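You operate a simulated robot arm through the tools that you are given. There is no shell and no other tool. Be economical: measure what you need, move in short steps, check, and stop when the job is done.

You run a simulated robot arm. Do the job below in one go: nothing can be reset, and whatever is moved stays where it is left.

Task
Two housing seats read under 500 N: press a pad into each, the weakest on the load meter first.
Fine: open the lid; black pad, lid down and up, read again, white pad, lid left shut; fingers clear of the gap; other pads stay.

Only the result counts: the job must be done as asked and must still hold three seconds after the hand-in. Knocking over, shifting, dropping, spilling or breaking anything else fails it. A push-on lid holds only when it is set on centred and level and pressed home; a screw cap is set on level and turned clockwise until tight.

Robot
A 7-joint arm with a two-finger parallel gripper on a trunk, on a base that drives. Base frame: it is fixed to the floor where the robot stands at the start and does not move with it; the origin is under the middle of the robot, x ahead of it, y to its left, z up; the surface under the hand at the start is at about z = 0.88. Lengths are in m, angles in degrees, forces in N, time in s.
With the tool pointing down near the work surface it reaches from about 0.38 to 0.76 m from the robot's upright axis, wherever it stands. Its first joint turns from -143.0 to 143.0 degrees. Places, roughly: housing lid [0.7, -0.1, 1]. Payload 3 kg.
The tool frame sits at the grasp point between the pads (the TCP): z along the fingers, y along the line on which they close. The tips reach 0.03 m beyond it. Largest opening 0.11 m; finger width 0.02, thickness 0.01; the body of the gripper, 0.048 by 0.112 m, starts 0.055 m behind the TCP.
Orientation is told as [roll, pitch, yaw] about the base's x, y, z axes, in that order, counted from this pose: with the fingers straight down and closing along the base's y, the tool's x points along the base's -x, its y along +y and its z along -z.

Tools
- The arm moves only by the tool apply_moves. Its arguments are lists of equal length, an entry for each row: "rot": the turn, a rotation vector about the base's x, y, z in rad, a list of three; "dp": the shift along the base's x, y, z in m, a list of three; "fingers": the gripper command, from -1 (fully open) to 1 (shut), values between in proportion. In form: {"rot": [[ax, ay, az], ...], "dp": [[dx, dy, dz], ...], "fingers": [fingers, ...]}. A call has 1 to 12 rows; each row shifts and turns the commanded pose from where the row before left it. A row lasts 0.2 s, in which the tool goes at most 0.05 m and 8.6 degrees; a call with a longer step from one row to the next is refused whole, and so is a gripper value outside its range. A pose out of reach is approached as far as the arm can. The call stops where the force on the tool passes 90 N (or 10 N more than at its start, if that is more) or the arm is blocked; 0.2 s more then pass. The fingers move at their own pace (about 0.108 m/s each) and stop on an object; they squeeze with about 34 N. The grip force told is the motor's: it shows also when the fingers shut on nothing. Time passes only in rows, and 0.2 s behind the last, so rows that do not move let the fingers close. It gives the time, the measured TCP pose, the force on the tool (base axes), the opening and the grip force at its end, in the units of the frame above (readings bear some noise), with the torque about the TCP (base axes, N m) and any sound that the robot's microphone picked up.
- Cameras (640 x 400 px; columns grow to the right, rows downward): "scene" is now at [0.1649, 0.0109, 1.6934]; the picture's right is [0.23, -0.97, -0.00], its down [-0.65, -0.15, -0.74] and it looks along [0.72, 0.17, -0.67] (base axes); focal length 257 px, centre (320, 200). "wrist" rides on the gripper at [0.072, 0.017, -0.103] in the tool frame; the picture's right is [-0.23, 0.97, 0.00], its down [-0.76, -0.18, -0.62] and it looks along [-0.61, -0.14, 0.78] (tool axes); focal length 222 px, centre (320, 200).
- snapshot(camera): a new picture of that camera. No time passes.
- move_column(by): slides the trunk up (or, below 0, down) by that many m; the arm and the scene camera ride with it, the base frame stays. It gives what a move gives, with no picture.
- base_move(legs): drives the robot by 1 to 6 legs, each [ahead, left, turn to the left] in m, m and degrees, along the robot's own axes; the way and the turn of a leg run together, so that a leg with both is an arc; at most 1.5 m and 180 degrees a leg. The arm and the cameras ride along, it lands a little off, and it stops where it bumps. It gives what a move gives.
- turn_head(pan, tilt): turns the head with the scene camera to pan (to the left, within 86 degrees either way) and tilt (down, from -29 to 69), counted from straight ahead of the robot. It gives what a move gives.
- probe_pixels(camera, pixels): for up to 12 pixels [column, row] of the newest picture of that camera ("zoom" is the newest enlarged one), the place [x, y, z] in the base frame of the surface seen there, good to about 0.003 m, but the place of the scene camera against the robot may be out by one fixed shift of up to 0.012 m in any direction. No time passes.
- enlarge(camera, box): a new picture of the part [left, top, right, bottom] of that camera's present view, enlarged. No time passes.
- hand_in(): hands the job in; it is judged then, once.

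Go step by step. Measure first, check grasps and placings, and put right what went wrong. The budget is 80 turns and 68 pictures, counting those below and the enlarged ones. Unless the task says otherwise, let go and move clear before handing in, and close with one line.

The tools are called after ">>>" as name(argument=value, ...) on one line, values as JSON. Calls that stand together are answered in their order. apply_moves: Moves the arm, as the interface text tells. Its arguments: {"type":"object","properties":{"rot":{"type":"array"},"dp":{"type":"array"},"fingers":{"type":"array"}},"required":["rot","dp","fingers"]} The other tools are called the same way: move_column (by) slides the trunk up or down; base_move (legs) drives the base; turn_head (pan, tilt) turns the head that bears the scene camera; snapshot (camera) takes a picture; probe_pixels (camera, pixels) gives the place of the surface under pixels of a picture; enlarge (camera, box) takes an enlarged picture of a part of a camera's view; hand_in () hands the job in.

At the start:

```text
clock: 0.0
position: [0.7579, -0.059, 1.277]
tcp_rot: [0.1, 0.0, 0.0]
wrist_force: [0.2, -0.6, 0.6]
torque: [-0.04, 0.01, 0.0]
opening: 0.1095
grasp_force: 0.0
trunk travel left (down, up): [-0.8, 0.09]
robot x, y, heading: [-0.0004, -0.0034, 0.1]
head pan, tilt: [13.3, 42.0]
```

scene: 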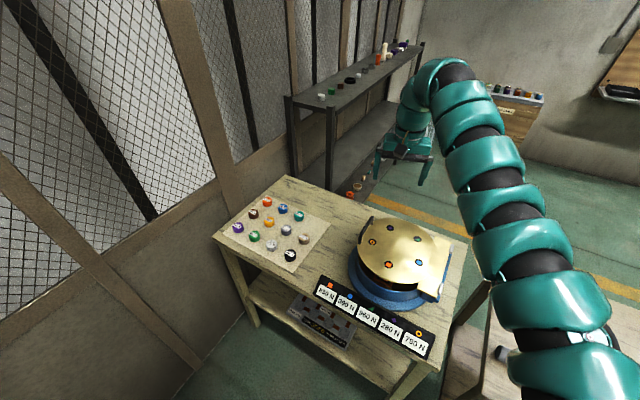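
wrist: 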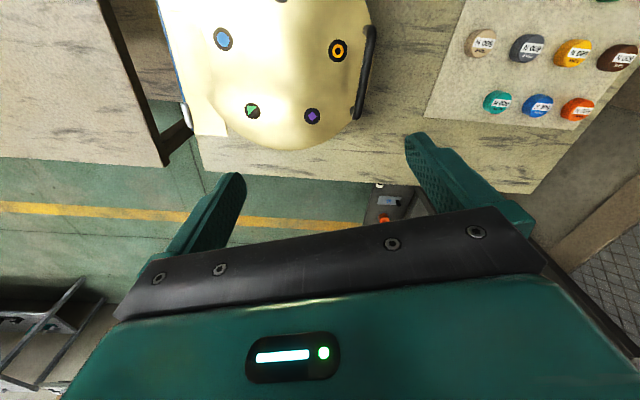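

The scene shows a table with a pad sheet (about 270,235), a lidded housing (400,255) and a load meter (375,320). I'll enlarge these to read them.

>>> enlarge(camera="scene", box=[300, 200, 460, 370])

>>> enlarge(camera="scene", box=[215, 180, 335, 280])

>>> enlarge(camera="wrist", box=[160, 0, 640, 160])

```text
2.35 times, centred on (380, 285) of scene
```

zoom: 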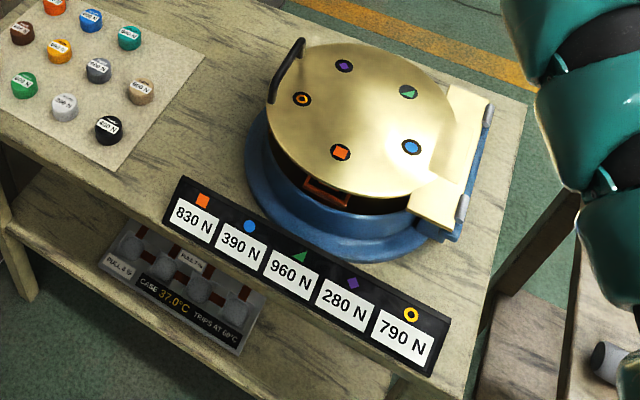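

```text
4.00 times, centred on (275, 230) of scene
```

zoom: 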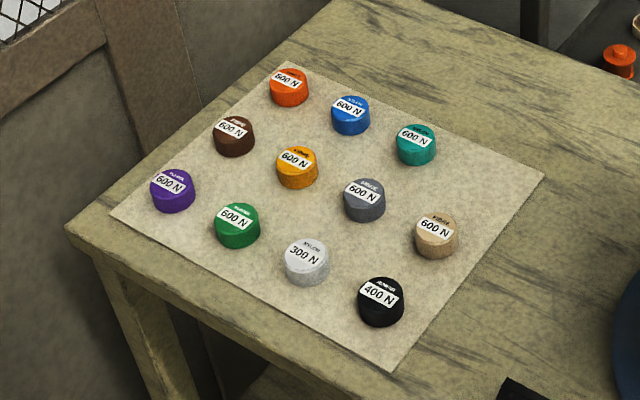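

```text
1.33 times, centred on (400, 80) of wrist
```

zoom: 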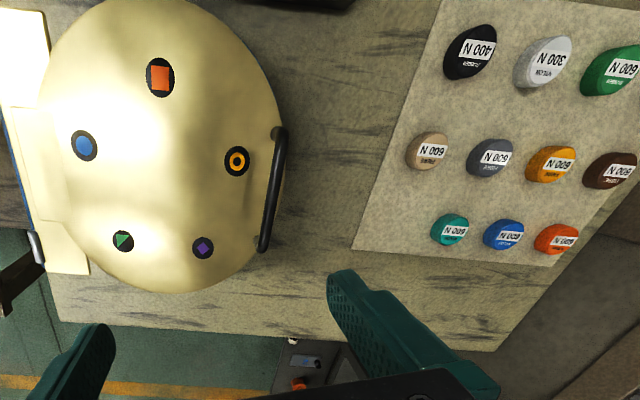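

Weakest is the purple diamond (280 N), next the blue circle (390 N). The white pad is 300 N and the black 400 N. Now I'll measure the lid, handle, hinge and pads.

>>> enlarge(camera="scene", box=[340, 205, 460, 315])

>>> probe_pixels(camera="scene", pixels=[[386, 227], [375, 242], [388, 265], [418, 264], [417, 238], [374, 219], [367, 230], [450, 245], [430, 290], [290, 255], [270, 244], [350, 220]])

>>> probe_pixels(camera="wrist", pixels=[[338, 50], [223, 38], [252, 111], [312, 116], [371, 30], [358, 112], [365, 70], [200, 125], [300, 20]])

```text
3.64 times, centred on (400, 260) of scene
```

zoom: 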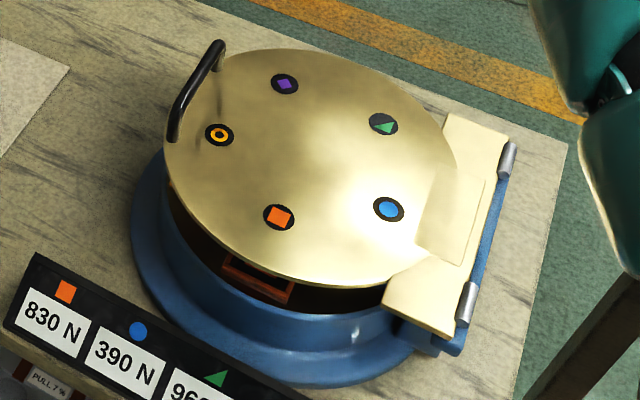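

```text
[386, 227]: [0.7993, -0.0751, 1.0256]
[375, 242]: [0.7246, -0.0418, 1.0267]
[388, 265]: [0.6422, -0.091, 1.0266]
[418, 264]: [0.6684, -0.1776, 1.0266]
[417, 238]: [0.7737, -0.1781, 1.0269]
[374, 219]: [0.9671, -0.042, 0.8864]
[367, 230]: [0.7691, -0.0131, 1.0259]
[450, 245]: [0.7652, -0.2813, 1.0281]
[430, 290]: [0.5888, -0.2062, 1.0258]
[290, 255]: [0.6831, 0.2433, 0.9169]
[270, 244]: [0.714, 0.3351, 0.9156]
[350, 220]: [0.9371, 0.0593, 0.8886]
```

```text
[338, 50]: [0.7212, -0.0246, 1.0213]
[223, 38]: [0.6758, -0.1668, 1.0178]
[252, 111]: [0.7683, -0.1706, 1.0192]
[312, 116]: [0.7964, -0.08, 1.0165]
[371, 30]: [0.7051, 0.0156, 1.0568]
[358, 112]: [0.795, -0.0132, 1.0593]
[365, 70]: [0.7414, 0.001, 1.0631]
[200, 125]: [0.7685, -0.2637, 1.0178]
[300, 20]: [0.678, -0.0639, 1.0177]
```

Handle bar runs from wrist px (371,30) to (358,112), so the housing is yawed about -17° and the hinge is on the -y side. Next I'll measure the hinge, table edge and pads, and look at the shelf panel.

>>> probe_pixels(camera="zoom", pixels=[[507, 160], [466, 305], [218, 48], [174, 132], [200, 80], [500, 220], [440, 345], [170, 190], [255, 275], [350, 330]])

>>> probe_pixels(camera="scene", pixels=[[222, 226], [290, 305], [385, 390], [467, 245], [440, 365], [375, 312], [330, 335], [252, 300], [345, 340]])

>>> enlarge(camera="scene", box=[280, 270, 380, 370])

```text
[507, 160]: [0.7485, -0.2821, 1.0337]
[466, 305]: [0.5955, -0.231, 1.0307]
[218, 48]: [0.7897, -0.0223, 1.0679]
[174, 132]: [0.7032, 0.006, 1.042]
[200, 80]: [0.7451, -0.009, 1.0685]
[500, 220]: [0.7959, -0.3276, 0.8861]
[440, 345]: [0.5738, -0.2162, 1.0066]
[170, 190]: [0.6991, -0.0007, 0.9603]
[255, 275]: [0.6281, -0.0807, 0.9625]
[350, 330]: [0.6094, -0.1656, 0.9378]
```

```text
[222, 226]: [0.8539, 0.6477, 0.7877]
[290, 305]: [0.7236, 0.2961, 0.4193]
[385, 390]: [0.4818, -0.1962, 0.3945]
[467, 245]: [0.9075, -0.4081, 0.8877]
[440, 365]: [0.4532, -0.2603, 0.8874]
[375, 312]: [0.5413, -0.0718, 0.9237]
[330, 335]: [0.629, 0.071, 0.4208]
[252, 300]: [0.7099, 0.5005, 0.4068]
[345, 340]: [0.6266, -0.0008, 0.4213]
```

```text
4.00 times, centred on (330, 320) of scene
```

zoom: 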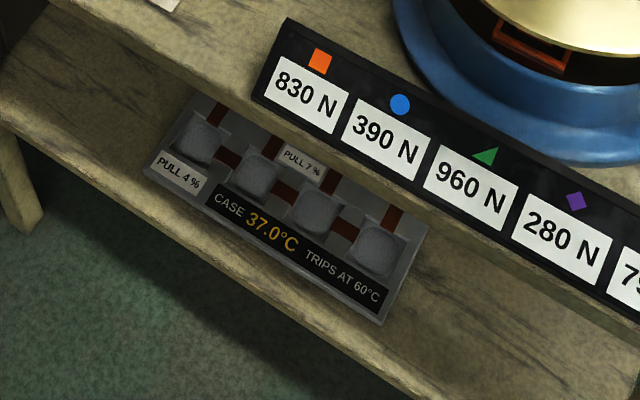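

The hinge axis is about (0.669,-0.249,1.015) with yaw -18°, and the handle centre is about (0.750,0.001,1.057). The purple seat is 0.80 m out, beyond tool-down reach, so I'll check the clearance between the base and the table before driving closer.

>>> turn_head(pan=0, tilt=69)

>>> snapshot(camera="scene")

```text
clock: 0.9
position: [0.7587, -0.0597, 1.2765]
tcp_rot: [0.0, 0.0, 0.0]
wrist_force: [-0.5, -0.5, 0.8]
torque: [0.02, 0.01, 0.0]
opening: 0.1096
grasp_force: 0.1
trunk travel left (down, up): [-0.8, 0.09]
robot x, y, heading: [-0.0015, 0.0004, -0.1]
head pan, tilt: [0.0, 68.8]
```

```text
60 pictures are left
```

scene: 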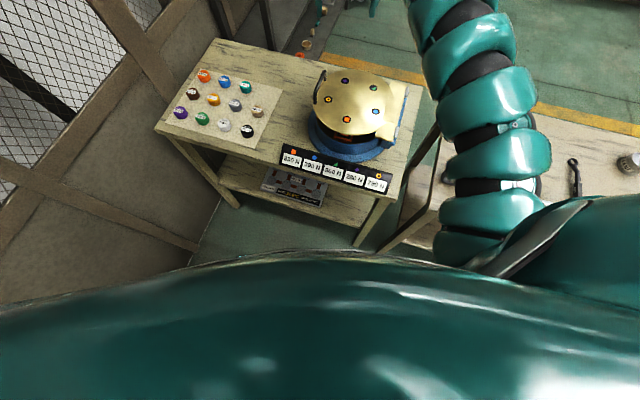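

The robot's body edge is near row 255 and the table legs are at (230,200) and (365,230). I'll probe the gap.

>>> probe_pixels(camera="scene", pixels=[[300, 262], [300, 245], [365, 235], [400, 245], [235, 205], [390, 190], [420, 240], [330, 240], [300, 300]])

```text
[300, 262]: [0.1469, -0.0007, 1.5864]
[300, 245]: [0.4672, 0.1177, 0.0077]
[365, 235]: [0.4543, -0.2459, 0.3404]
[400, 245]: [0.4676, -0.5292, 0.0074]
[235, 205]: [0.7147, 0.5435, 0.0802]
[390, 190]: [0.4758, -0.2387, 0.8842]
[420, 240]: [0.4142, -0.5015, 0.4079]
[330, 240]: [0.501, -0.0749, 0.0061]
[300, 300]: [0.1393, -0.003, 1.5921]
```

About 0.35–0.4 m separates the base axis from the table edge, so a small advance should fit. I'll drive 0.09 m ahead.

>>> base_move(legs=[[0.09, 0.0, 0]])

>>> turn_head(pan=0, tilt=52)

>>> snapshot(camera="scene")

```text
clock: 2.0
position: [0.8496, -0.059, 1.2763]
tcp_rot: [-0.1, 0.1, 0.0]
wrist_force: [0.5, -0.7, 0.3]
torque: [0.01, 0.01, -0.05]
opening: 0.11
grasp_force: 0.1
trunk travel left (down, up): [-0.8, 0.09]
robot x, y, heading: [0.0927, -0.0, 0.2]
head pan, tilt: [0.0, 68.8]
```

```text
clock: 2.8
position: [0.8487, -0.0589, 1.2766]
tcp_rot: [0.0, 0.0, 0.1]
wrist_force: [1.6, 1.4, -0.2]
torque: [0.02, 0.04, 0.0]
opening: 0.1101
grasp_force: 0.0
trunk travel left (down, up): [-0.8, 0.09]
robot x, y, heading: [0.0905, -0.0036, 0.0]
head pan, tilt: [0.0, 52.0]
```

```text
59 pictures are left
```

scene: 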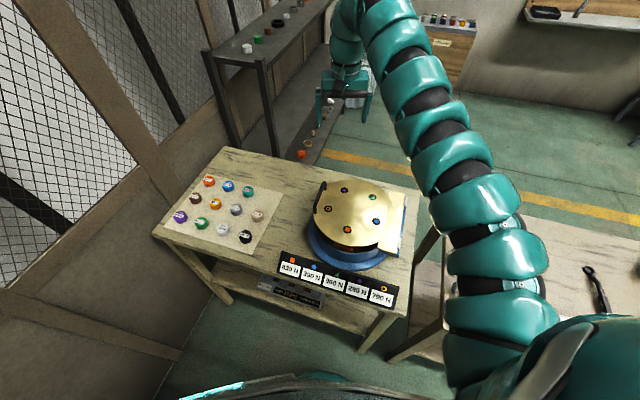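

The base advanced without contact. Next I'll move over the handle at yaw -18° and look with the wrist camera.

>>> apply_moves(rot=[[0, 0, -0.105], [0, 0, -0.105], [0, 0, -0.104], [0, 0, 0]], dp=[[-0.025, 0.015, -0.028], [-0.025, 0.015, -0.028], [-0.025, 0.015, -0.028], [-0.024, 0.015, -0.028]], fingers=[-1, -1, -1, -1])

>>> snapshot(camera="wrist")

>>> snapshot(camera="scene")

```text
clock: 3.8
position: [0.7731, -0.0107, 1.1927]
tcp_rot: [0.1, 0.0, -18.0]
wrist_force: [0.0, 0.0, 0.8]
torque: [-0.01, 0.02, 0.01]
opening: 0.1101
grasp_force: 0.1
out of reach, approached as far as the arm can: row 4
trunk travel left (down, up): [-0.8, 0.09]
robot x, y, heading: [0.0872, 0.0012, 0.0]
head pan, tilt: [0.0, 52.0]
```

```text
58 pictures are left
```

wrist: 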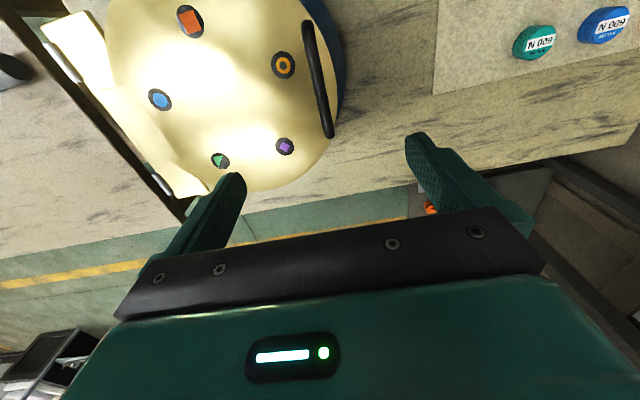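

```text
57 pictures are left
```

scene: 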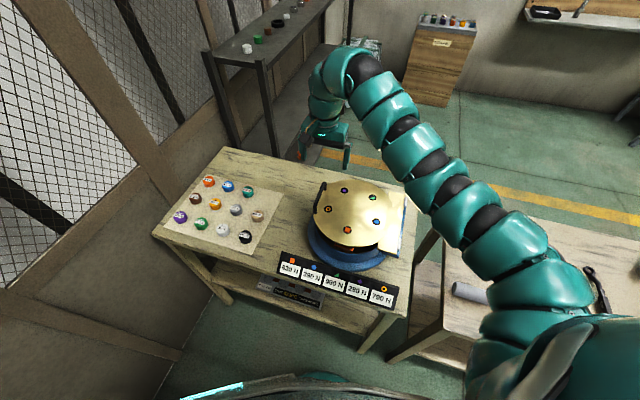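

The pose after row 3 was reached but row 4 was reported out of reach. I'll check whether that depends on trunk height or yaw with a zero move, then a trunk shift.

>>> apply_moves(rot=[[0, 0, 0], [0, 0, 0]], dp=[[0, 0, 0], [0, 0, 0]], fingers=[-1, -1])

>>> apply_moves(rot=[[0, 0, 0], [0, 0, 0]], dp=[[0, 0, -0.01], [0, 0, -0.01]], fingers=[-1, -1])

>>> probe_pixels(camera="wrist", pixels=[[305, 22], [318, 80], [331, 135], [285, 147], [190, 22], [160, 99], [220, 161], [283, 65], [340, 60]])

```text
clock: 4.4
position: [0.7733, -0.0114, 1.1932]
tcp_rot: [0.1, 0.0, -18.0]
wrist_force: [0.7, 0.6, -0.9]
torque: [-0.02, -0.03, -0.01]
opening: 0.11
grasp_force: 0.0
trunk travel left (down, up): [-0.8, 0.09]
robot x, y, heading: [0.088, -0.0011, 0.2]
head pan, tilt: [0.0, 52.0]
```

```text
clock: 5.0
position: [0.7738, -0.0136, 1.183]
tcp_rot: [0.1, 0.0, -18.0]
wrist_force: [-0.1, -0.1, -0.8]
torque: [-0.01, -0.04, -0.01]
opening: 0.11
grasp_force: 0.1
out of reach, approached as far as the arm can: row 2
trunk travel left (down, up): [-0.8, 0.09]
robot x, y, heading: [0.0917, -0.0003, 0.1]
head pan, tilt: [0.0, 52.0]
```

```text
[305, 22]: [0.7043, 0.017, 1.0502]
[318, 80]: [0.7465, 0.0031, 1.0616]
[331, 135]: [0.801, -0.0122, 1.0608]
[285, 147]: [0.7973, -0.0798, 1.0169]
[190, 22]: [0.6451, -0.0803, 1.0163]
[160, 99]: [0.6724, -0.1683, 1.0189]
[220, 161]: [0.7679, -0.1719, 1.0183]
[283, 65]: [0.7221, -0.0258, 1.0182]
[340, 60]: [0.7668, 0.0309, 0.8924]
```

The trunk is too high for the arm to go lower. I'll raise the hand 0.1 m and then lower the trunk 0.2 m.

>>> apply_moves(rot=[[0, 0, 0], [0, 0, 0], [0, 0, 0]], dp=[[0, 0, 0.04], [0, 0, 0.04], [0, 0, 0.04]], fingers=[-1, -1, -1])

>>> move_column(by=-0.18)

```text
clock: 5.8
position: [0.7897, -0.0083, 1.2662]
tcp_rot: [0.2, 0.0, -18.0]
wrist_force: [0.1, -0.3, 1.1]
torque: [-0.02, 0.0, 0.01]
opening: 0.1098
grasp_force: 0.2
out of reach, approached as far as the arm can: row 2, 3
trunk travel left (down, up): [-0.8, 0.09]
robot x, y, heading: [0.092, 0.001, 0.1]
head pan, tilt: [0.0, 52.0]
```

```text
clock: 7.8
position: [0.7881, -0.0082, 1.0863]
tcp_rot: [0.2, -0.1, -17.9]
wrist_force: [1.0, 0.4, -0.3]
torque: [-0.03, 0.0, 0.01]
opening: 0.1101
grasp_force: 0.0
trunk travel left (down, up): [-0.62, 0.27]
robot x, y, heading: [0.0901, -0.003, -0.2]
head pan, tilt: [0.0, 52.0]
```

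After the drop the TCP is at z 1.086 and in line with the bar, whose centre is (0.752,0.003). I'll slide along it to the middle, testing reach.

>>> apply_moves(rot=[[0, 0, 0], [0, 0, 0]], dp=[[-0.018, 0.006, 0.0], [-0.018, 0.006, 0.0]], fingers=[-1, -1])

>>> snapshot(camera="scene")

>>> snapshot(camera="wrist")

```text
clock: 8.4
position: [0.7569, 0.005, 1.0745]
tcp_rot: [0.3, 0.0, -18.0]
wrist_force: [-1.1, 0.0, 0.4]
torque: [0.0, 0.01, -0.03]
opening: 0.11
grasp_force: 0.2
out of reach, approached as far as the arm can: row 1, 2
trunk travel left (down, up): [-0.62, 0.27]
robot x, y, heading: [0.093, 0.0033, 0.0]
head pan, tilt: [0.0, 52.0]
```

```text
56 pictures are left
```

scene: 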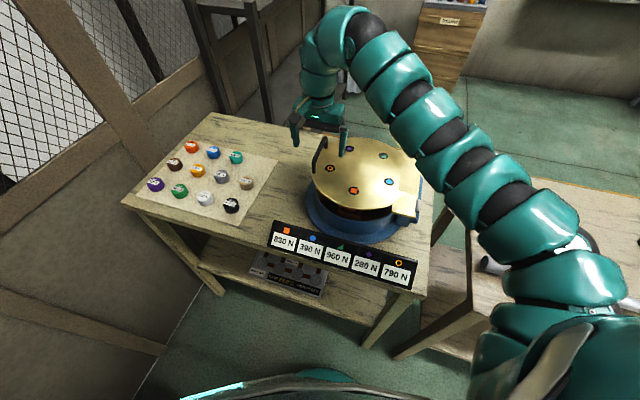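

```text
55 pictures are left
```

wrist: 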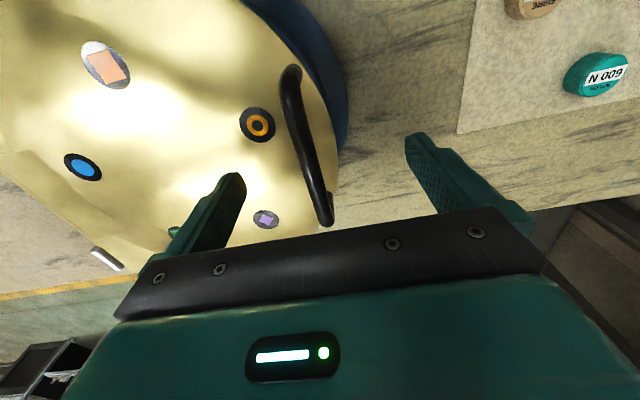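

The arm is near its inner reach limit here, so the base is too close for this step. I'll raise the trunk clear of the handle, back off 0.06 m, and re-check.

>>> move_column(by=0.08)

>>> base_move(legs=[[-0.07, 0.0, 0]])

>>> apply_moves(rot=[[0, 0, 0], [0, 0, 0], [0, 0, 0]], dp=[[0.022, 0, 0.0], [0.022, 0, 0.0], [0.021, 0, 0]], fingers=[-1, -1, -1])

```text
clock: 9.6
position: [0.7575, 0.0038, 1.1554]
tcp_rot: [0.2, -0.1, -18.0]
wrist_force: [-0.1, 0.1, -0.2]
torque: [0.02, 0.0, -0.02]
opening: 0.1098
grasp_force: 0.0
trunk travel left (down, up): [-0.7, 0.19]
robot x, y, heading: [0.0901, -0.0003, -0.1]
head pan, tilt: [0.0, 52.0]
```

```text
clock: 10.6
position: [0.686, 0.0036, 1.1553]
tcp_rot: [0.3, -0.3, -17.9]
wrist_force: [0.0, 0.5, 0.1]
torque: [0.0, -0.03, 0.0]
opening: 0.1102
grasp_force: 0.1
trunk travel left (down, up): [-0.7, 0.19]
robot x, y, heading: [0.0213, -0.0031, 0.1]
head pan, tilt: [0.0, 52.0]
```

```text
clock: 11.4
position: [0.7544, 0.0036, 1.1553]
tcp_rot: [0.2, -0.1, -18.1]
wrist_force: [-0.7, -0.6, 0.0]
torque: [0.01, 0.03, 0.04]
opening: 0.1101
grasp_force: 0.1
trunk travel left (down, up): [-0.7, 0.19]
robot x, y, heading: [0.0219, -0.0004, -0.1]
head pan, tilt: [0.0, 52.0]
```

This height is reachable now. I'll dry-run the lid-opening arc in the air, 0.1 m above the real path, to verify reach.

>>> apply_moves(rot=[[0.083, -0.027, 0], [0.083, -0.027, 0], [0.083, -0.027, 0], [0.083, -0.027, 0], [0.083, -0.027, 0], [0.083, -0.027, 0], [0.083, -0.027, 0], [0.083, -0.027, 0], [0.083, -0.027, 0], [0.083, -0.027, 0], [0.083, -0.027, 0]], dp=[[-0.0035, -0.0107, 0.0451], [-0.0059, -0.0181, 0.0424], [-0.008, -0.0246, 0.0384], [-0.01, -0.0307, 0.0334], [-0.0116, -0.0358, 0.0272], [-0.0129, -0.0398, 0.0203], [-0.0138, -0.0424, 0.0127], [-0.0143, -0.0439, 0.0048], [-0.0143, -0.044, -0.0033], [-0.0139, -0.0429, -0.0113], [-0.0131, -0.0403, -0.019]], fingers=[-1, -1, -1, -1, -1, -1, -1, -1, -1, -1, -1])

>>> snapshot(camera="scene")

```text
clock: 13.8
position: [0.642, -0.3623, 1.298]
tcp_rot: [55.5, -0.2, -18.1]
wrist_force: [-0.1, 0.4, -0.3]
torque: [0.04, 0.0, 0.03]
opening: 0.1099
grasp_force: 0.0
out of reach, approached as far as the arm can: row 2, 3, 4
trunk travel left (down, up): [-0.7, 0.19]
robot x, y, heading: [0.0177, 0.0016, 0.0]
head pan, tilt: [0.0, 52.0]
```

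```text
54 pictures are left
```

scene: 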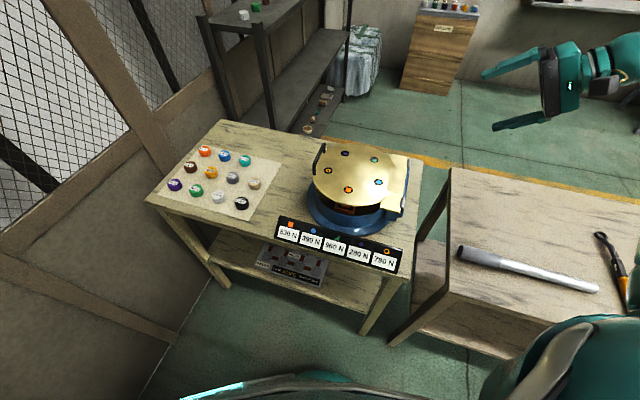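

Only rows 2–4 were limited, and that was at +0.1 m; the end pose is fine. I'll return to above the handle.

>>> apply_moves(rot=[[-0.092, 0.03, 0], [-0.092, 0.03, 0], [-0.092, 0.03, 0], [-0.092, 0.03, 0], [-0.092, 0.03, 0], [-0.092, 0.03, 0], [-0.092, 0.03, 0], [-0.092, 0.03, 0], [-0.092, 0.03, 0], [-0.092, 0.03, 0], [0, 0, 0], [0, 0, 0]], dp=[[0.011, 0.0366, 0], [0.011, 0.0366, 0], [0.011, 0.0366, 0], [0.011, 0.0366, 0], [0.011, 0.0366, -0.03], [0.011, 0.0366, -0.03], [0.011, 0.0366, -0.03], [0.011, 0.0366, -0.03], [0.011, 0.0366, -0.03], [0.011, 0.0366, -0.03], [0, 0, -0.02], [0, 0, -0.013]], fingers=[-1, -1, -1, -1, -1, -1, -1, -1, -1, -1, -1, -1])

```text
clock: 16.4
position: [0.7521, 0.0029, 1.086]
tcp_rot: [0.0, 0.0, -17.9]
wrist_force: [0.0, 0.5, 0.6]
torque: [-0.03, -0.01, -0.01]
opening: 0.1098
grasp_force: 0.0
trunk travel left (down, up): [-0.7, 0.19]
robot x, y, heading: [0.0193, -0.0018, -0.3]
head pan, tilt: [0.0, 52.0]
```

I'm on target above the bar at (0.752,0.003). I'll lower to z 1.061 and close.

>>> apply_moves(rot=[[0, 0, 0], [0, 0, 0], [0, 0, 0], [0, 0, 0], [0, 0, 0]], dp=[[0, 0, -0.025], [0, 0, 0], [0, 0, 0], [0, 0, 0], [0, 0, 0]], fingers=[-1, 1, 1, 1, 1])

>>> snapshot(camera="wrist")

```text
clock: 17.6
position: [0.752, 0.0018, 1.0598]
tcp_rot: [-0.1, 0.0, -18.1]
wrist_force: [-3.9, -5.4, -2.1]
torque: [-0.05, 0.23, 0.01]
opening: 0.0118
grasp_force: 45.1
trunk travel left (down, up): [-0.7, 0.19]
robot x, y, heading: [0.0245, 0.0013, -0.2]
head pan, tilt: [0.0, 52.0]
```

```text
53 pictures are left
```

wrist: 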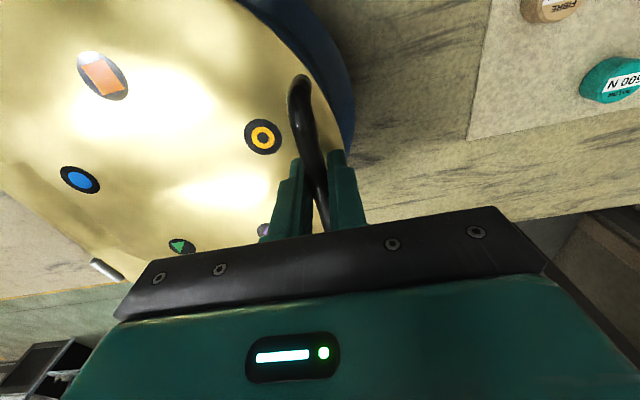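

The bar is held at an opening of 11.8 mm. I'll run the first 30° of the arc and check forces.

>>> apply_moves(rot=[[0.083, -0.027, 0], [0.083, -0.027, 0], [0.083, -0.027, 0]], dp=[[-0.0035, -0.0107, 0.0451], [-0.0059, -0.0181, 0.0424], [-0.008, -0.0246, 0.0384]], fingers=[1, 1, 1])

>>> snapshot(camera="scene")

```text
clock: 18.4
position: [0.7341, -0.0516, 1.1874]
tcp_rot: [15.0, -0.4, -18.0]
wrist_force: [10.1, 5.9, 8.2]
torque: [-0.28, -1.32, -0.1]
opening: 0.0118
grasp_force: 44.8
trunk travel left (down, up): [-0.7, 0.19]
robot x, y, heading: [0.0208, 0.0014, 0.2]
head pan, tilt: [0.0, 52.0]
```

```text
52 pictures are left
```

scene: 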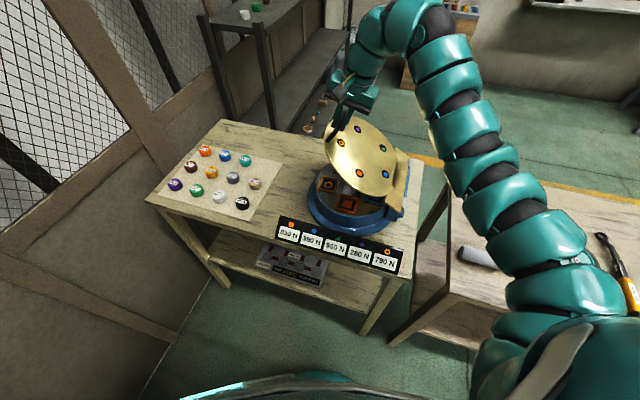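

The lid is about 30° open with low forces. I'll continue to about 80°.

>>> apply_moves(rot=[[0.083, -0.027, 0], [0.083, -0.027, 0], [0.083, -0.027, 0], [0.083, -0.027, 0], [0.083, -0.027, 0]], dp=[[-0.01, -0.0307, 0.0334], [-0.0116, -0.0358, 0.0272], [-0.0129, -0.0398, 0.0203], [-0.0138, -0.0424, 0.0127], [-0.0143, -0.0439, 0.0048]], fingers=[1, 1, 1, 1, 1])

>>> snapshot(camera="scene")

```text
clock: 19.6
position: [0.6681, -0.2496, 1.2881]
tcp_rot: [40.1, -0.2, -18.4]
wrist_force: [11.8, -6.3, 46.8]
torque: [0.05, -0.7, 0.75]
opening: 0.0118
grasp_force: 44.7
trunk travel left (down, up): [-0.7, 0.19]
robot x, y, heading: [0.0175, 0.001, -0.1]
head pan, tilt: [0.0, 52.0]
```

```text
51 pictures are left
```

scene: 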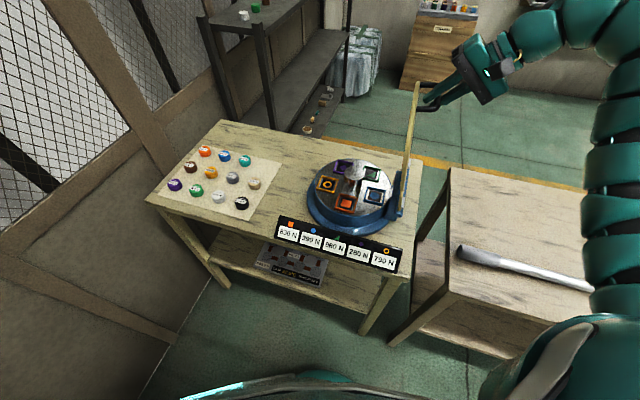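

The lid is about 80° open with 47 N pushing up, so the true radius is slightly larger. I'll continue with a small upward correction.

>>> apply_moves(rot=[[0, 0, 0], [0.083, -0.027, 0], [0.083, -0.027, 0]], dp=[[0, 0, 0.005], [-0.0143, -0.044, -0.0025], [-0.0139, -0.0429, -0.0105]], fingers=[1, 1, 1])

>>> snapshot(camera="scene")

```text
clock: 20.4
position: [0.645, -0.3231, 1.2782]
tcp_rot: [49.8, 0.1, -17.6]
wrist_force: [-5.8, 26.8, -21.4]
torque: [-0.06, 0.07, 0.5]
opening: 0.0115
grasp_force: 45.1
trunk travel left (down, up): [-0.7, 0.19]
robot x, y, heading: [0.0213, 0.0013, 0.1]
head pan, tilt: [0.0, 52.0]
```

```text
50 pictures are left
```

scene: 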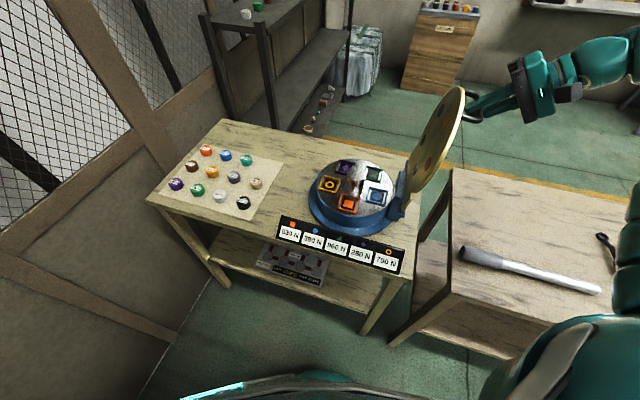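

The lid has met its stop at about 97° (27 N back). I'll relax slightly, open a little so the inner finger doesn't press the lid, and back off along the tool.

>>> apply_moves(rot=[[0, 0, 0], [0, 0, 0], [0, 0, 0], [0, 0, 0], [0, 0, 0], [0, 0, 0]], dp=[[0.003, 0.009, -0.001], [0, 0, 0], [0, 0, 0], [-0.006, -0.018, 0.016], [-0.0118, -0.0364, 0.032], [-0.0118, -0.0364, 0.032]], fingers=[1, 0.36, 0.36, 0.36, 0.36, 0.36])

>>> snapshot(camera="scene")

```text
clock: 21.8
position: [0.6182, -0.3857, 1.3294]
tcp_rot: [50.5, -0.5, -18.7]
wrist_force: [0.7, -0.5, -0.5]
torque: [0.0, 0.0, -0.01]
opening: 0.0351
grasp_force: 0.0
out of reach, approached as far as the arm can: row 6
trunk travel left (down, up): [-0.7, 0.19]
robot x, y, heading: [0.0233, -0.0001, 0.0]
head pan, tilt: [0.0, 52.0]
```

```text
49 pictures are left
```

scene: 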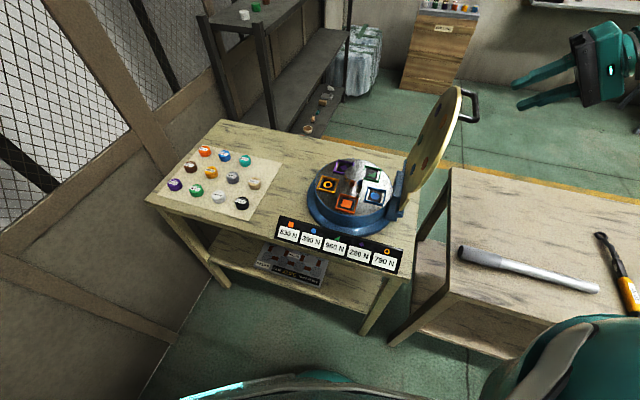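

The lid stays open by itself. Now I'll look inside the housing.

>>> enlarge(camera="scene", box=[295, 145, 415, 245])

>>> probe_pixels(camera="scene", pixels=[[344, 167], [328, 185], [347, 204], [374, 197], [374, 174], [354, 186], [241, 202], [217, 196], [440, 130], [470, 105]])

>>> enlarge(camera="scene", box=[270, 205, 410, 285])

```text
4.00 times, centred on (355, 195) of scene
```

zoom: 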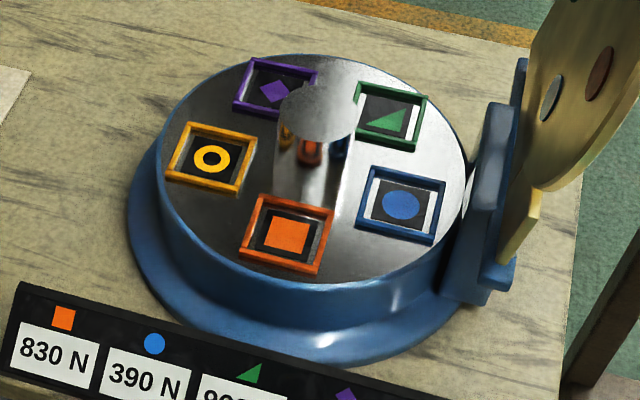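

```text
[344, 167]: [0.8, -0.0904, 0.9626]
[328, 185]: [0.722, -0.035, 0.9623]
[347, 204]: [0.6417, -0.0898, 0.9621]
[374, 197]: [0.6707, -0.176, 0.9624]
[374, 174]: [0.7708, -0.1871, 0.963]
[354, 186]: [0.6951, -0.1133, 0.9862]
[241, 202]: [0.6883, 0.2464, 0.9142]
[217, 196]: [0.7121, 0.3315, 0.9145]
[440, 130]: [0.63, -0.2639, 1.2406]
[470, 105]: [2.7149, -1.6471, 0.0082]
```

```text
4.57 times, centred on (340, 245) of scene
```

zoom: 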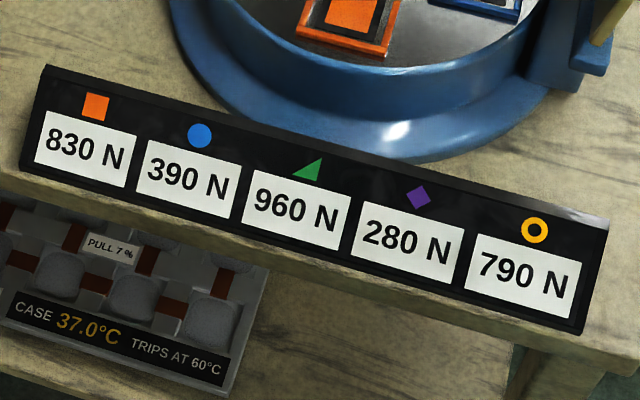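

The seats are marked by symbol: purple diamond (285,92 zoom) at the far side and blue circle (402,205 zoom) near the hinge. I'll raise the trunk to clear the standing lid, advance the base slightly, and carry the hand over to the pads.

>>> move_column(by=0.13)

>>> apply_moves(rot=[[-0.083, 0.027, 0], [-0.083, 0.027, 0], [-0.083, 0.027, 0], [-0.083, 0.027, 0], [-0.083, 0.027, 0], [-0.083, 0.027, 0], [-0.083, 0.027, 0], [-0.083, 0.027, 0], [-0.083, 0.027, 0], [-0.083, 0.027, 0]], dp=[[0.03, 0.01, -0.005], [0.03, 0.01, -0.005], [0.025, 0.03, -0.005], [0.025, 0.035, -0.005], [0.02, 0.04, -0.005], [0.01, 0.045, 0], [0.01, 0.045, 0], [0, 0.045, 0], [0, 0.045, 0], [0, 0.045, 0]], fingers=[0, 0, 0, 0, 0, 0, -0.3, -0.3, -0.3, -0.3])

>>> snapshot(camera="scene")

```text
clock: 23.4
position: [0.6177, -0.3873, 1.4599]
tcp_rot: [50.3, -0.4, -18.5]
wrist_force: [0.9, 0.2, -0.3]
torque: [0.02, 0.02, 0.01]
opening: 0.0354
grasp_force: 0.1
trunk travel left (down, up): [-0.83, 0.06]
robot x, y, heading: [0.0258, 0.0027, 0.0]
head pan, tilt: [0.0, 52.0]
```

```text
clock: 25.6
position: [0.7846, -0.0128, 1.3283]
tcp_rot: [0.3, -0.8, -18.1]
wrist_force: [-0.4, 1.0, 0.9]
torque: [-0.07, 0.01, -0.02]
opening: 0.0715
grasp_force: 0.0
out of reach, approached as far as the arm can: row 1, 2, 3, 4, 5, 6, 7, 8, 9, 10
trunk travel left (down, up): [-0.83, 0.06]
robot x, y, heading: [0.0194, -0.0029, 0.2]
head pan, tilt: [0.0, 52.0]
```

```text
46 pictures are left
```

scene: 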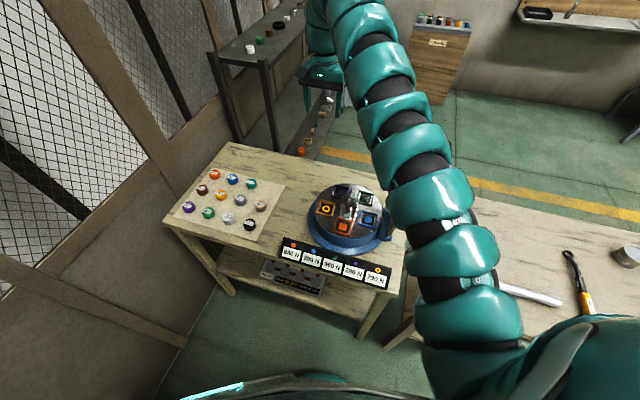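

The hand crossed over. I'll continue to above the black pad.

>>> apply_moves(rot=[[0, 0, 0], [0, 0, 0], [0, 0, 0], [0, 0, 0], [0, 0, 0], [0, 0, 0], [0, 0, 0], [0, 0, 0], [0, 0, 0]], dp=[[0, 0.033, -0.03], [0, 0.033, -0.03], [0, 0.033, -0.03], [-0.0165, 0.033, -0.03], [-0.0165, 0.033, -0.03], [-0.0165, 0.033, -0.03], [-0.0165, 0.034, -0.03], [-0.0165, 0.034, -0.015], [-0.0165, 0, -0.015]], fingers=[-0.3, -0.3, -0.3, -0.3, -0.3, -0.3, -0.3, -0.3, -0.3])

>>> snapshot(camera="wrist")

>>> snapshot(camera="scene")

```text
clock: 27.6
position: [0.6778, 0.2333, 1.0956]
tcp_rot: [0.3, -0.7, -18.0]
wrist_force: [-0.8, 0.5, -0.5]
torque: [-0.02, 0.0, 0.0]
opening: 0.0714
grasp_force: 0.1
out of reach, approached as far as the arm can: row 3, 8
trunk travel left (down, up): [-0.83, 0.06]
robot x, y, heading: [0.0184, 0.0004, -0.0]
head pan, tilt: [0.0, 52.0]
```

```text
45 pictures are left
```

wrist: 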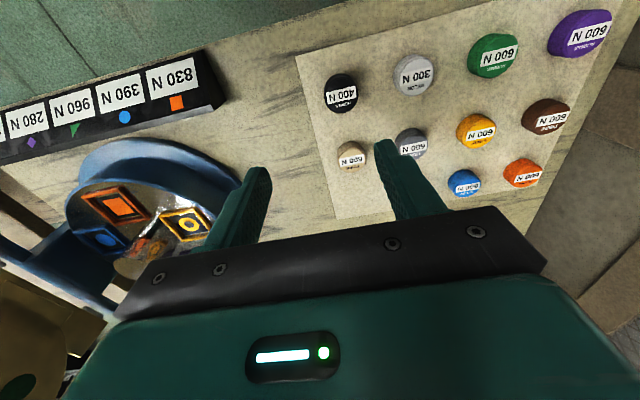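

```text
44 pictures are left
```

scene: 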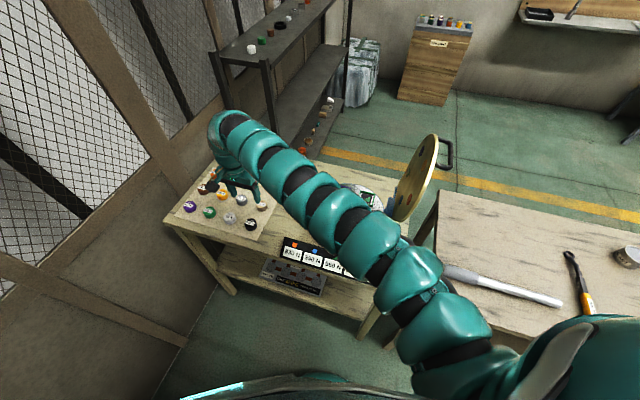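

Wrist view shows black at (341,93) and white at (413,75). I'll probe them along with the seats and the lid.

>>> probe_pixels(camera="wrist", pixels=[[341, 90], [327, 88], [355, 88], [341, 77], [413, 72], [397, 70], [430, 72], [412, 58], [310, 120], [119, 205], [186, 224], [108, 240]])

>>> enlarge(camera="wrist", box=[300, 30, 460, 130])

```text
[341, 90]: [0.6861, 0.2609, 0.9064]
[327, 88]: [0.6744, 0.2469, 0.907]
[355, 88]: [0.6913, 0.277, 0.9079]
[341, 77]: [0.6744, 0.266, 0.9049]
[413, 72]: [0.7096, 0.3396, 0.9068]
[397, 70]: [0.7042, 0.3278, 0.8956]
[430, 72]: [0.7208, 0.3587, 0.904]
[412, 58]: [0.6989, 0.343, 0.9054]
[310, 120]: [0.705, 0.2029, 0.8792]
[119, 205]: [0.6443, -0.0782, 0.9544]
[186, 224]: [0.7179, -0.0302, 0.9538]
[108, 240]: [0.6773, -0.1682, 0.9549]
```

```text
4.00 times, centred on (380, 80) of wrist
```

zoom: 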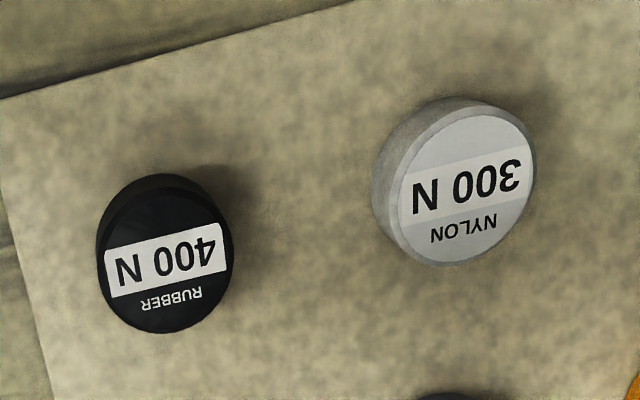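

>>> probe_pixels(camera="zoom", pixels=[[168, 262], [106, 282], [229, 242], [152, 195], [182, 328], [468, 190], [402, 205], [532, 172], [455, 120], [482, 258]])

```text
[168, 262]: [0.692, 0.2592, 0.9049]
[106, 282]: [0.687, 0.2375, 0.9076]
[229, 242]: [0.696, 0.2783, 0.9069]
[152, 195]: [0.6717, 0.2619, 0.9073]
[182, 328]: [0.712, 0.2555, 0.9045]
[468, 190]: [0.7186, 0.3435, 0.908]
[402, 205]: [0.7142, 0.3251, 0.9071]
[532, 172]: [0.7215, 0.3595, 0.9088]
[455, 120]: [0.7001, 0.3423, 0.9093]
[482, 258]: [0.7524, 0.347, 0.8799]
```

Black pad top centre is (0.692,0.2585,0.906), Ø about 42 mm. I'll lower to grip its top 12 mm.

>>> apply_moves(rot=[[0, 0.01, 0], [0, 0, 0], [0, 0, 0], [0, 0, 0], [0, 0, 0]], dp=[[0.0139, 0.0255, -0.01], [0, 0, -0.04], [0, 0, -0.04], [0, 0, -0.04], [0, 0, 0]], fingers=[-0.3, -0.3, -0.3, -0.3, -0.3])

>>> snapshot(camera="wrist")

```text
clock: 28.8
position: [0.6661, 0.2326, 0.9736]
tcp_rot: [0.2, -0.2, -18.0]
wrist_force: [0.0, 0.2, -0.3]
torque: [0.0, -0.02, -0.02]
opening: 0.0715
grasp_force: 0.0
out of reach, approached as far as the arm can: row 1, 2, 3, 4
trunk travel left (down, up): [-0.83, 0.06]
robot x, y, heading: [0.0207, -0.0019, -0.2]
head pan, tilt: [0.0, 52.0]
```

```text
42 pictures are left
```

wrist: 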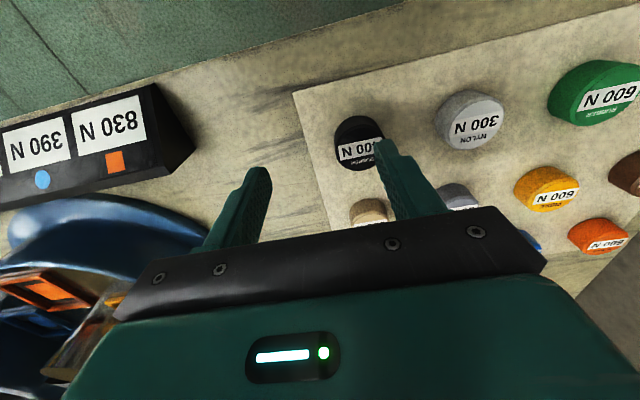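

Now I'm at the outer limit, with the trunk too high and the base too far. I'll raise the hand, advance the base 0.05 m, and lower the trunk 0.13 m.

>>> apply_moves(rot=[[0, 0, 0], [0, 0, 0], [0, 0, 0]], dp=[[0, 0, 0.045], [0, 0, 0.045], [0, 0, 0.045]], fingers=[-0.3, -0.3, -0.3])

>>> base_move(legs=[[0.05, 0.0, 0]])

>>> move_column(by=-0.11)

```text
clock: 29.6
position: [0.6672, 0.2334, 1.1081]
tcp_rot: [0.1, -0.2, -18.0]
wrist_force: [-1.0, -0.3, 0.1]
torque: [-0.02, 0.01, -0.03]
opening: 0.0716
grasp_force: 0.0
trunk travel left (down, up): [-0.83, 0.06]
robot x, y, heading: [0.0209, 0.0002, -0.3]
head pan, tilt: [0.0, 52.0]
```

```text
clock: 30.5
position: [0.7203, 0.2351, 1.1065]
tcp_rot: [0.0, 0.0, -18.1]
wrist_force: [0.8, -0.1, 0.2]
torque: [0.02, 0.04, 0.0]
opening: 0.0714
grasp_force: 0.0
trunk travel left (down, up): [-0.83, 0.06]
robot x, y, heading: [0.0716, 0.001, 0.1]
head pan, tilt: [0.0, 52.0]
```

```text
clock: 31.9
position: [0.7178, 0.2331, 0.9962]
tcp_rot: [0.0, -0.1, -18.1]
wrist_force: [0.1, 0.4, -0.6]
torque: [0.0, -0.02, 0.03]
opening: 0.0715
grasp_force: 0.2
trunk travel left (down, up): [-0.72, 0.17]
robot x, y, heading: [0.0729, -0.0019, -0.2]
head pan, tilt: [0.0, 52.0]
```

I'll move laterally over the black pad and check that it's reached.

>>> apply_moves(rot=[[0, 0, 0], [0, 0, 0], [0, 0, 0]], dp=[[-0.027, 0.0245, 0], [0, 0, -0.036], [0, 0, 0]], fingers=[-0.3, -0.3, -0.3])

>>> snapshot(camera="wrist")

```text
clock: 32.7
position: [0.6912, 0.2573, 0.9612]
tcp_rot: [0.1, -0.1, -18.1]
wrist_force: [-0.9, 0.3, 0.3]
torque: [0.01, 0.02, 0.03]
opening: 0.0718
grasp_force: 0.1
trunk travel left (down, up): [-0.72, 0.17]
robot x, y, heading: [0.0709, 0.0023, -0.3]
head pan, tilt: [0.0, 52.0]
```

```text
41 pictures are left
```

wrist: 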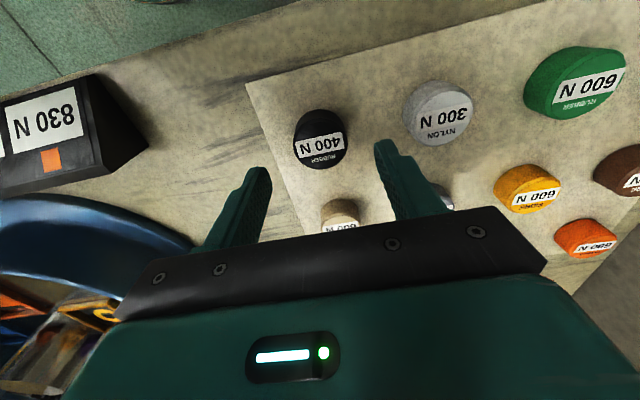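

The pad is centred between the fingertips at (321,147), as predicted. I'll descend to 0.924 and close.

>>> apply_moves(rot=[[0, 0, 0], [0, 0, 0], [0, 0, 0], [0, 0, 0], [0, 0, 0]], dp=[[0, 0, -0.037], [0, 0, 0], [0, 0, 0], [0, 0, 0], [0, 0, 0]], fingers=[-0.3, 0.5, 1, 1, 1])

>>> apply_moves(rot=[[0, 0, 0], [0, 0, 0], [0, 0, 0], [0, 0, 0]], dp=[[0, 0, 0.03], [0, 0, 0.045], [0, 0, 0.045], [0, 0, 0.02]], fingers=[1, 1, 1, 1])

>>> snapshot(camera="wrist")

```text
clock: 33.9
position: [0.6904, 0.2561, 0.923]
tcp_rot: [0.2, -0.2, -18.0]
wrist_force: [-0.7, -0.4, 0.4]
torque: [-0.05, -0.02, -0.01]
opening: 0.0404
grasp_force: 34.0
trunk travel left (down, up): [-0.72, 0.17]
robot x, y, heading: [0.0727, 0.0033, -0.3]
head pan, tilt: [0.0, 52.0]
```

```text
clock: 34.9
position: [0.6912, 0.2604, 1.0644]
tcp_rot: [0.1, -0.2, -18.1]
wrist_force: [-0.1, -0.3, -0.8]
torque: [0.01, -0.03, -0.02]
opening: 0.0404
grasp_force: 34.1
trunk travel left (down, up): [-0.72, 0.17]
robot x, y, heading: [0.0707, 0.0007, -0.3]
head pan, tilt: [0.0, 52.0]
```

```text
40 pictures are left
```

wrist: 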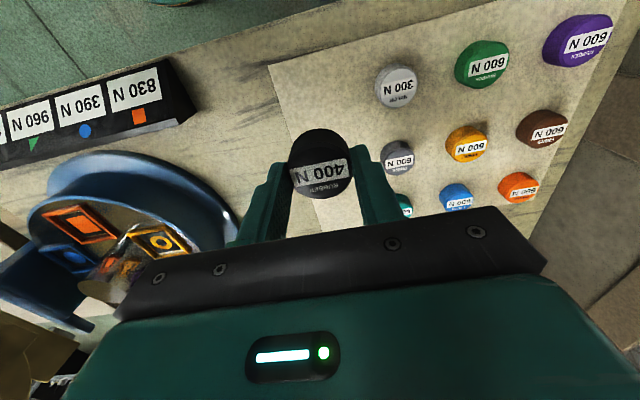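

The black pad is held (opening 40.4 mm). I'll carry it to beside the purple seat to measure it.

>>> apply_moves(rot=[[0, 0, 0], [0, 0, 0], [0, 0, 0], [0, 0, 0], [0, 0, 0], [0, 0, 0], [0, 0, 0], [0, 0, 0]], dp=[[0, 0, 0.03], [0.0155, -0.038, 0.004], [0.0155, -0.038, 0.004], [0.0155, -0.038, 0.004], [0.0155, -0.038, 0.004], [0.0155, -0.038, 0.004], [0.0155, -0.038, 0.003], [0.0155, -0.037, 0.003]], fingers=[1, 1, 1, 1, 1, 1, 1, 1])

>>> snapshot(camera="wrist")

>>> snapshot(camera="scene")

```text
clock: 36.7
position: [0.7987, -0.007, 1.119]
tcp_rot: [0.1, -0.2, -18.0]
wrist_force: [-0.1, -0.5, -0.1]
torque: [-0.01, 0.02, -0.01]
opening: 0.0402
grasp_force: 33.7
trunk travel left (down, up): [-0.72, 0.17]
robot x, y, heading: [0.0709, 0.004, 0.1]
head pan, tilt: [0.0, 52.0]
```

```text
39 pictures are left
```

wrist: 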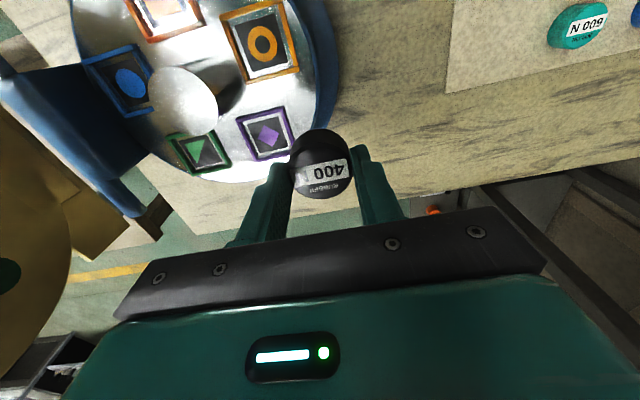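

```text
38 pictures are left
```

scene: 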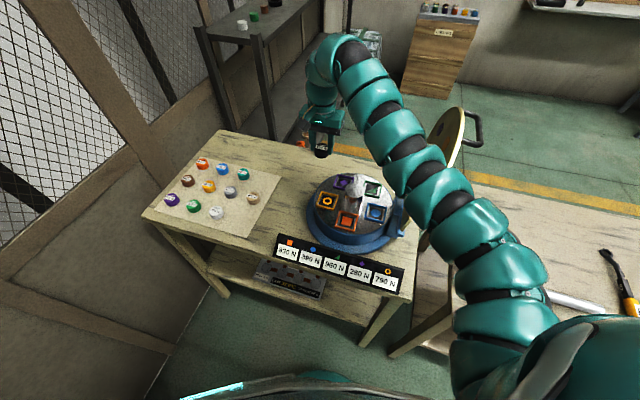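

>>> enlarge(camera="wrist", box=[70, 0, 342, 190])

>>> probe_pixels(camera="wrist", pixels=[[268, 135], [252, 119], [277, 112], [290, 150], [256, 158], [265, 157], [241, 138], [130, 83], [185, 97], [260, 116], [195, 120], [225, 130]])

```text
2.11 times, centred on (206, 95) of wrist
```

zoom: 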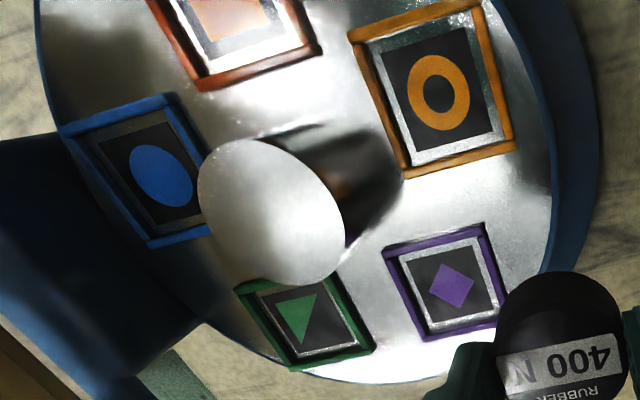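

```text
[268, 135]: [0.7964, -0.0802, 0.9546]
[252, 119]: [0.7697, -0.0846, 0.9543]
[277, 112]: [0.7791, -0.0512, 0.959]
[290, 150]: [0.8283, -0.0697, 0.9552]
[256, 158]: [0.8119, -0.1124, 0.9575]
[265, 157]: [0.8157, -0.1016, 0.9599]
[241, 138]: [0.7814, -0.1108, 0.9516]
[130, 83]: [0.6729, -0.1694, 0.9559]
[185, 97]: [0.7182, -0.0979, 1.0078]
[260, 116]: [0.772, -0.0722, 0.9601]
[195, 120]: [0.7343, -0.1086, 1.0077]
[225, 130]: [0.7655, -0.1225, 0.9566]
```

The purple seat centre is (0.7964,-0.0802,0.9546), its frame top is about 0.960 and the centre post is 1.008 high. I'll move the pad above the seat and down to just short of it.

>>> apply_moves(rot=[[0, 0, 0], [0, 0, 0], [0, 0, 0], [0, 0, 0], [0, 0, 0]], dp=[[-0.0012, -0.0366, 0], [-0.0011, -0.0366, 0], [0, 0, -0.045], [0, 0, -0.04], [0, 0, -0.015]], fingers=[1, 1, 1, 1, 1])

>>> snapshot(camera="wrist")

```text
clock: 37.9
position: [0.793, -0.072, 1.0228]
tcp_rot: [-0.1, -0.6, -18.0]
wrist_force: [1.2, 1.4, 0.3]
torque: [-0.01, 0.02, 0.0]
opening: 0.0402
grasp_force: 33.9
trunk travel left (down, up): [-0.72, 0.17]
robot x, y, heading: [0.0703, 0.0018, -0.3]
head pan, tilt: [0.0, 52.0]
```

```text
36 pictures are left
```

wrist: 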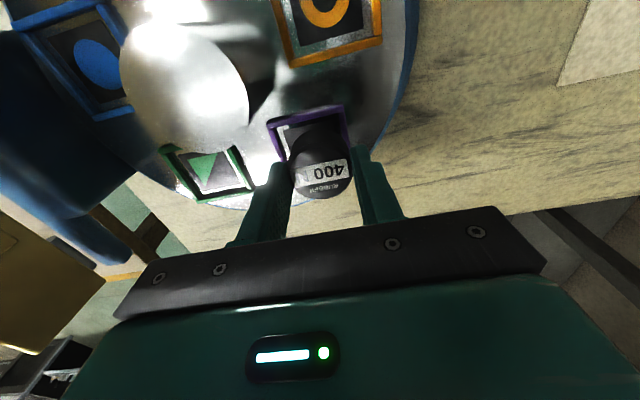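

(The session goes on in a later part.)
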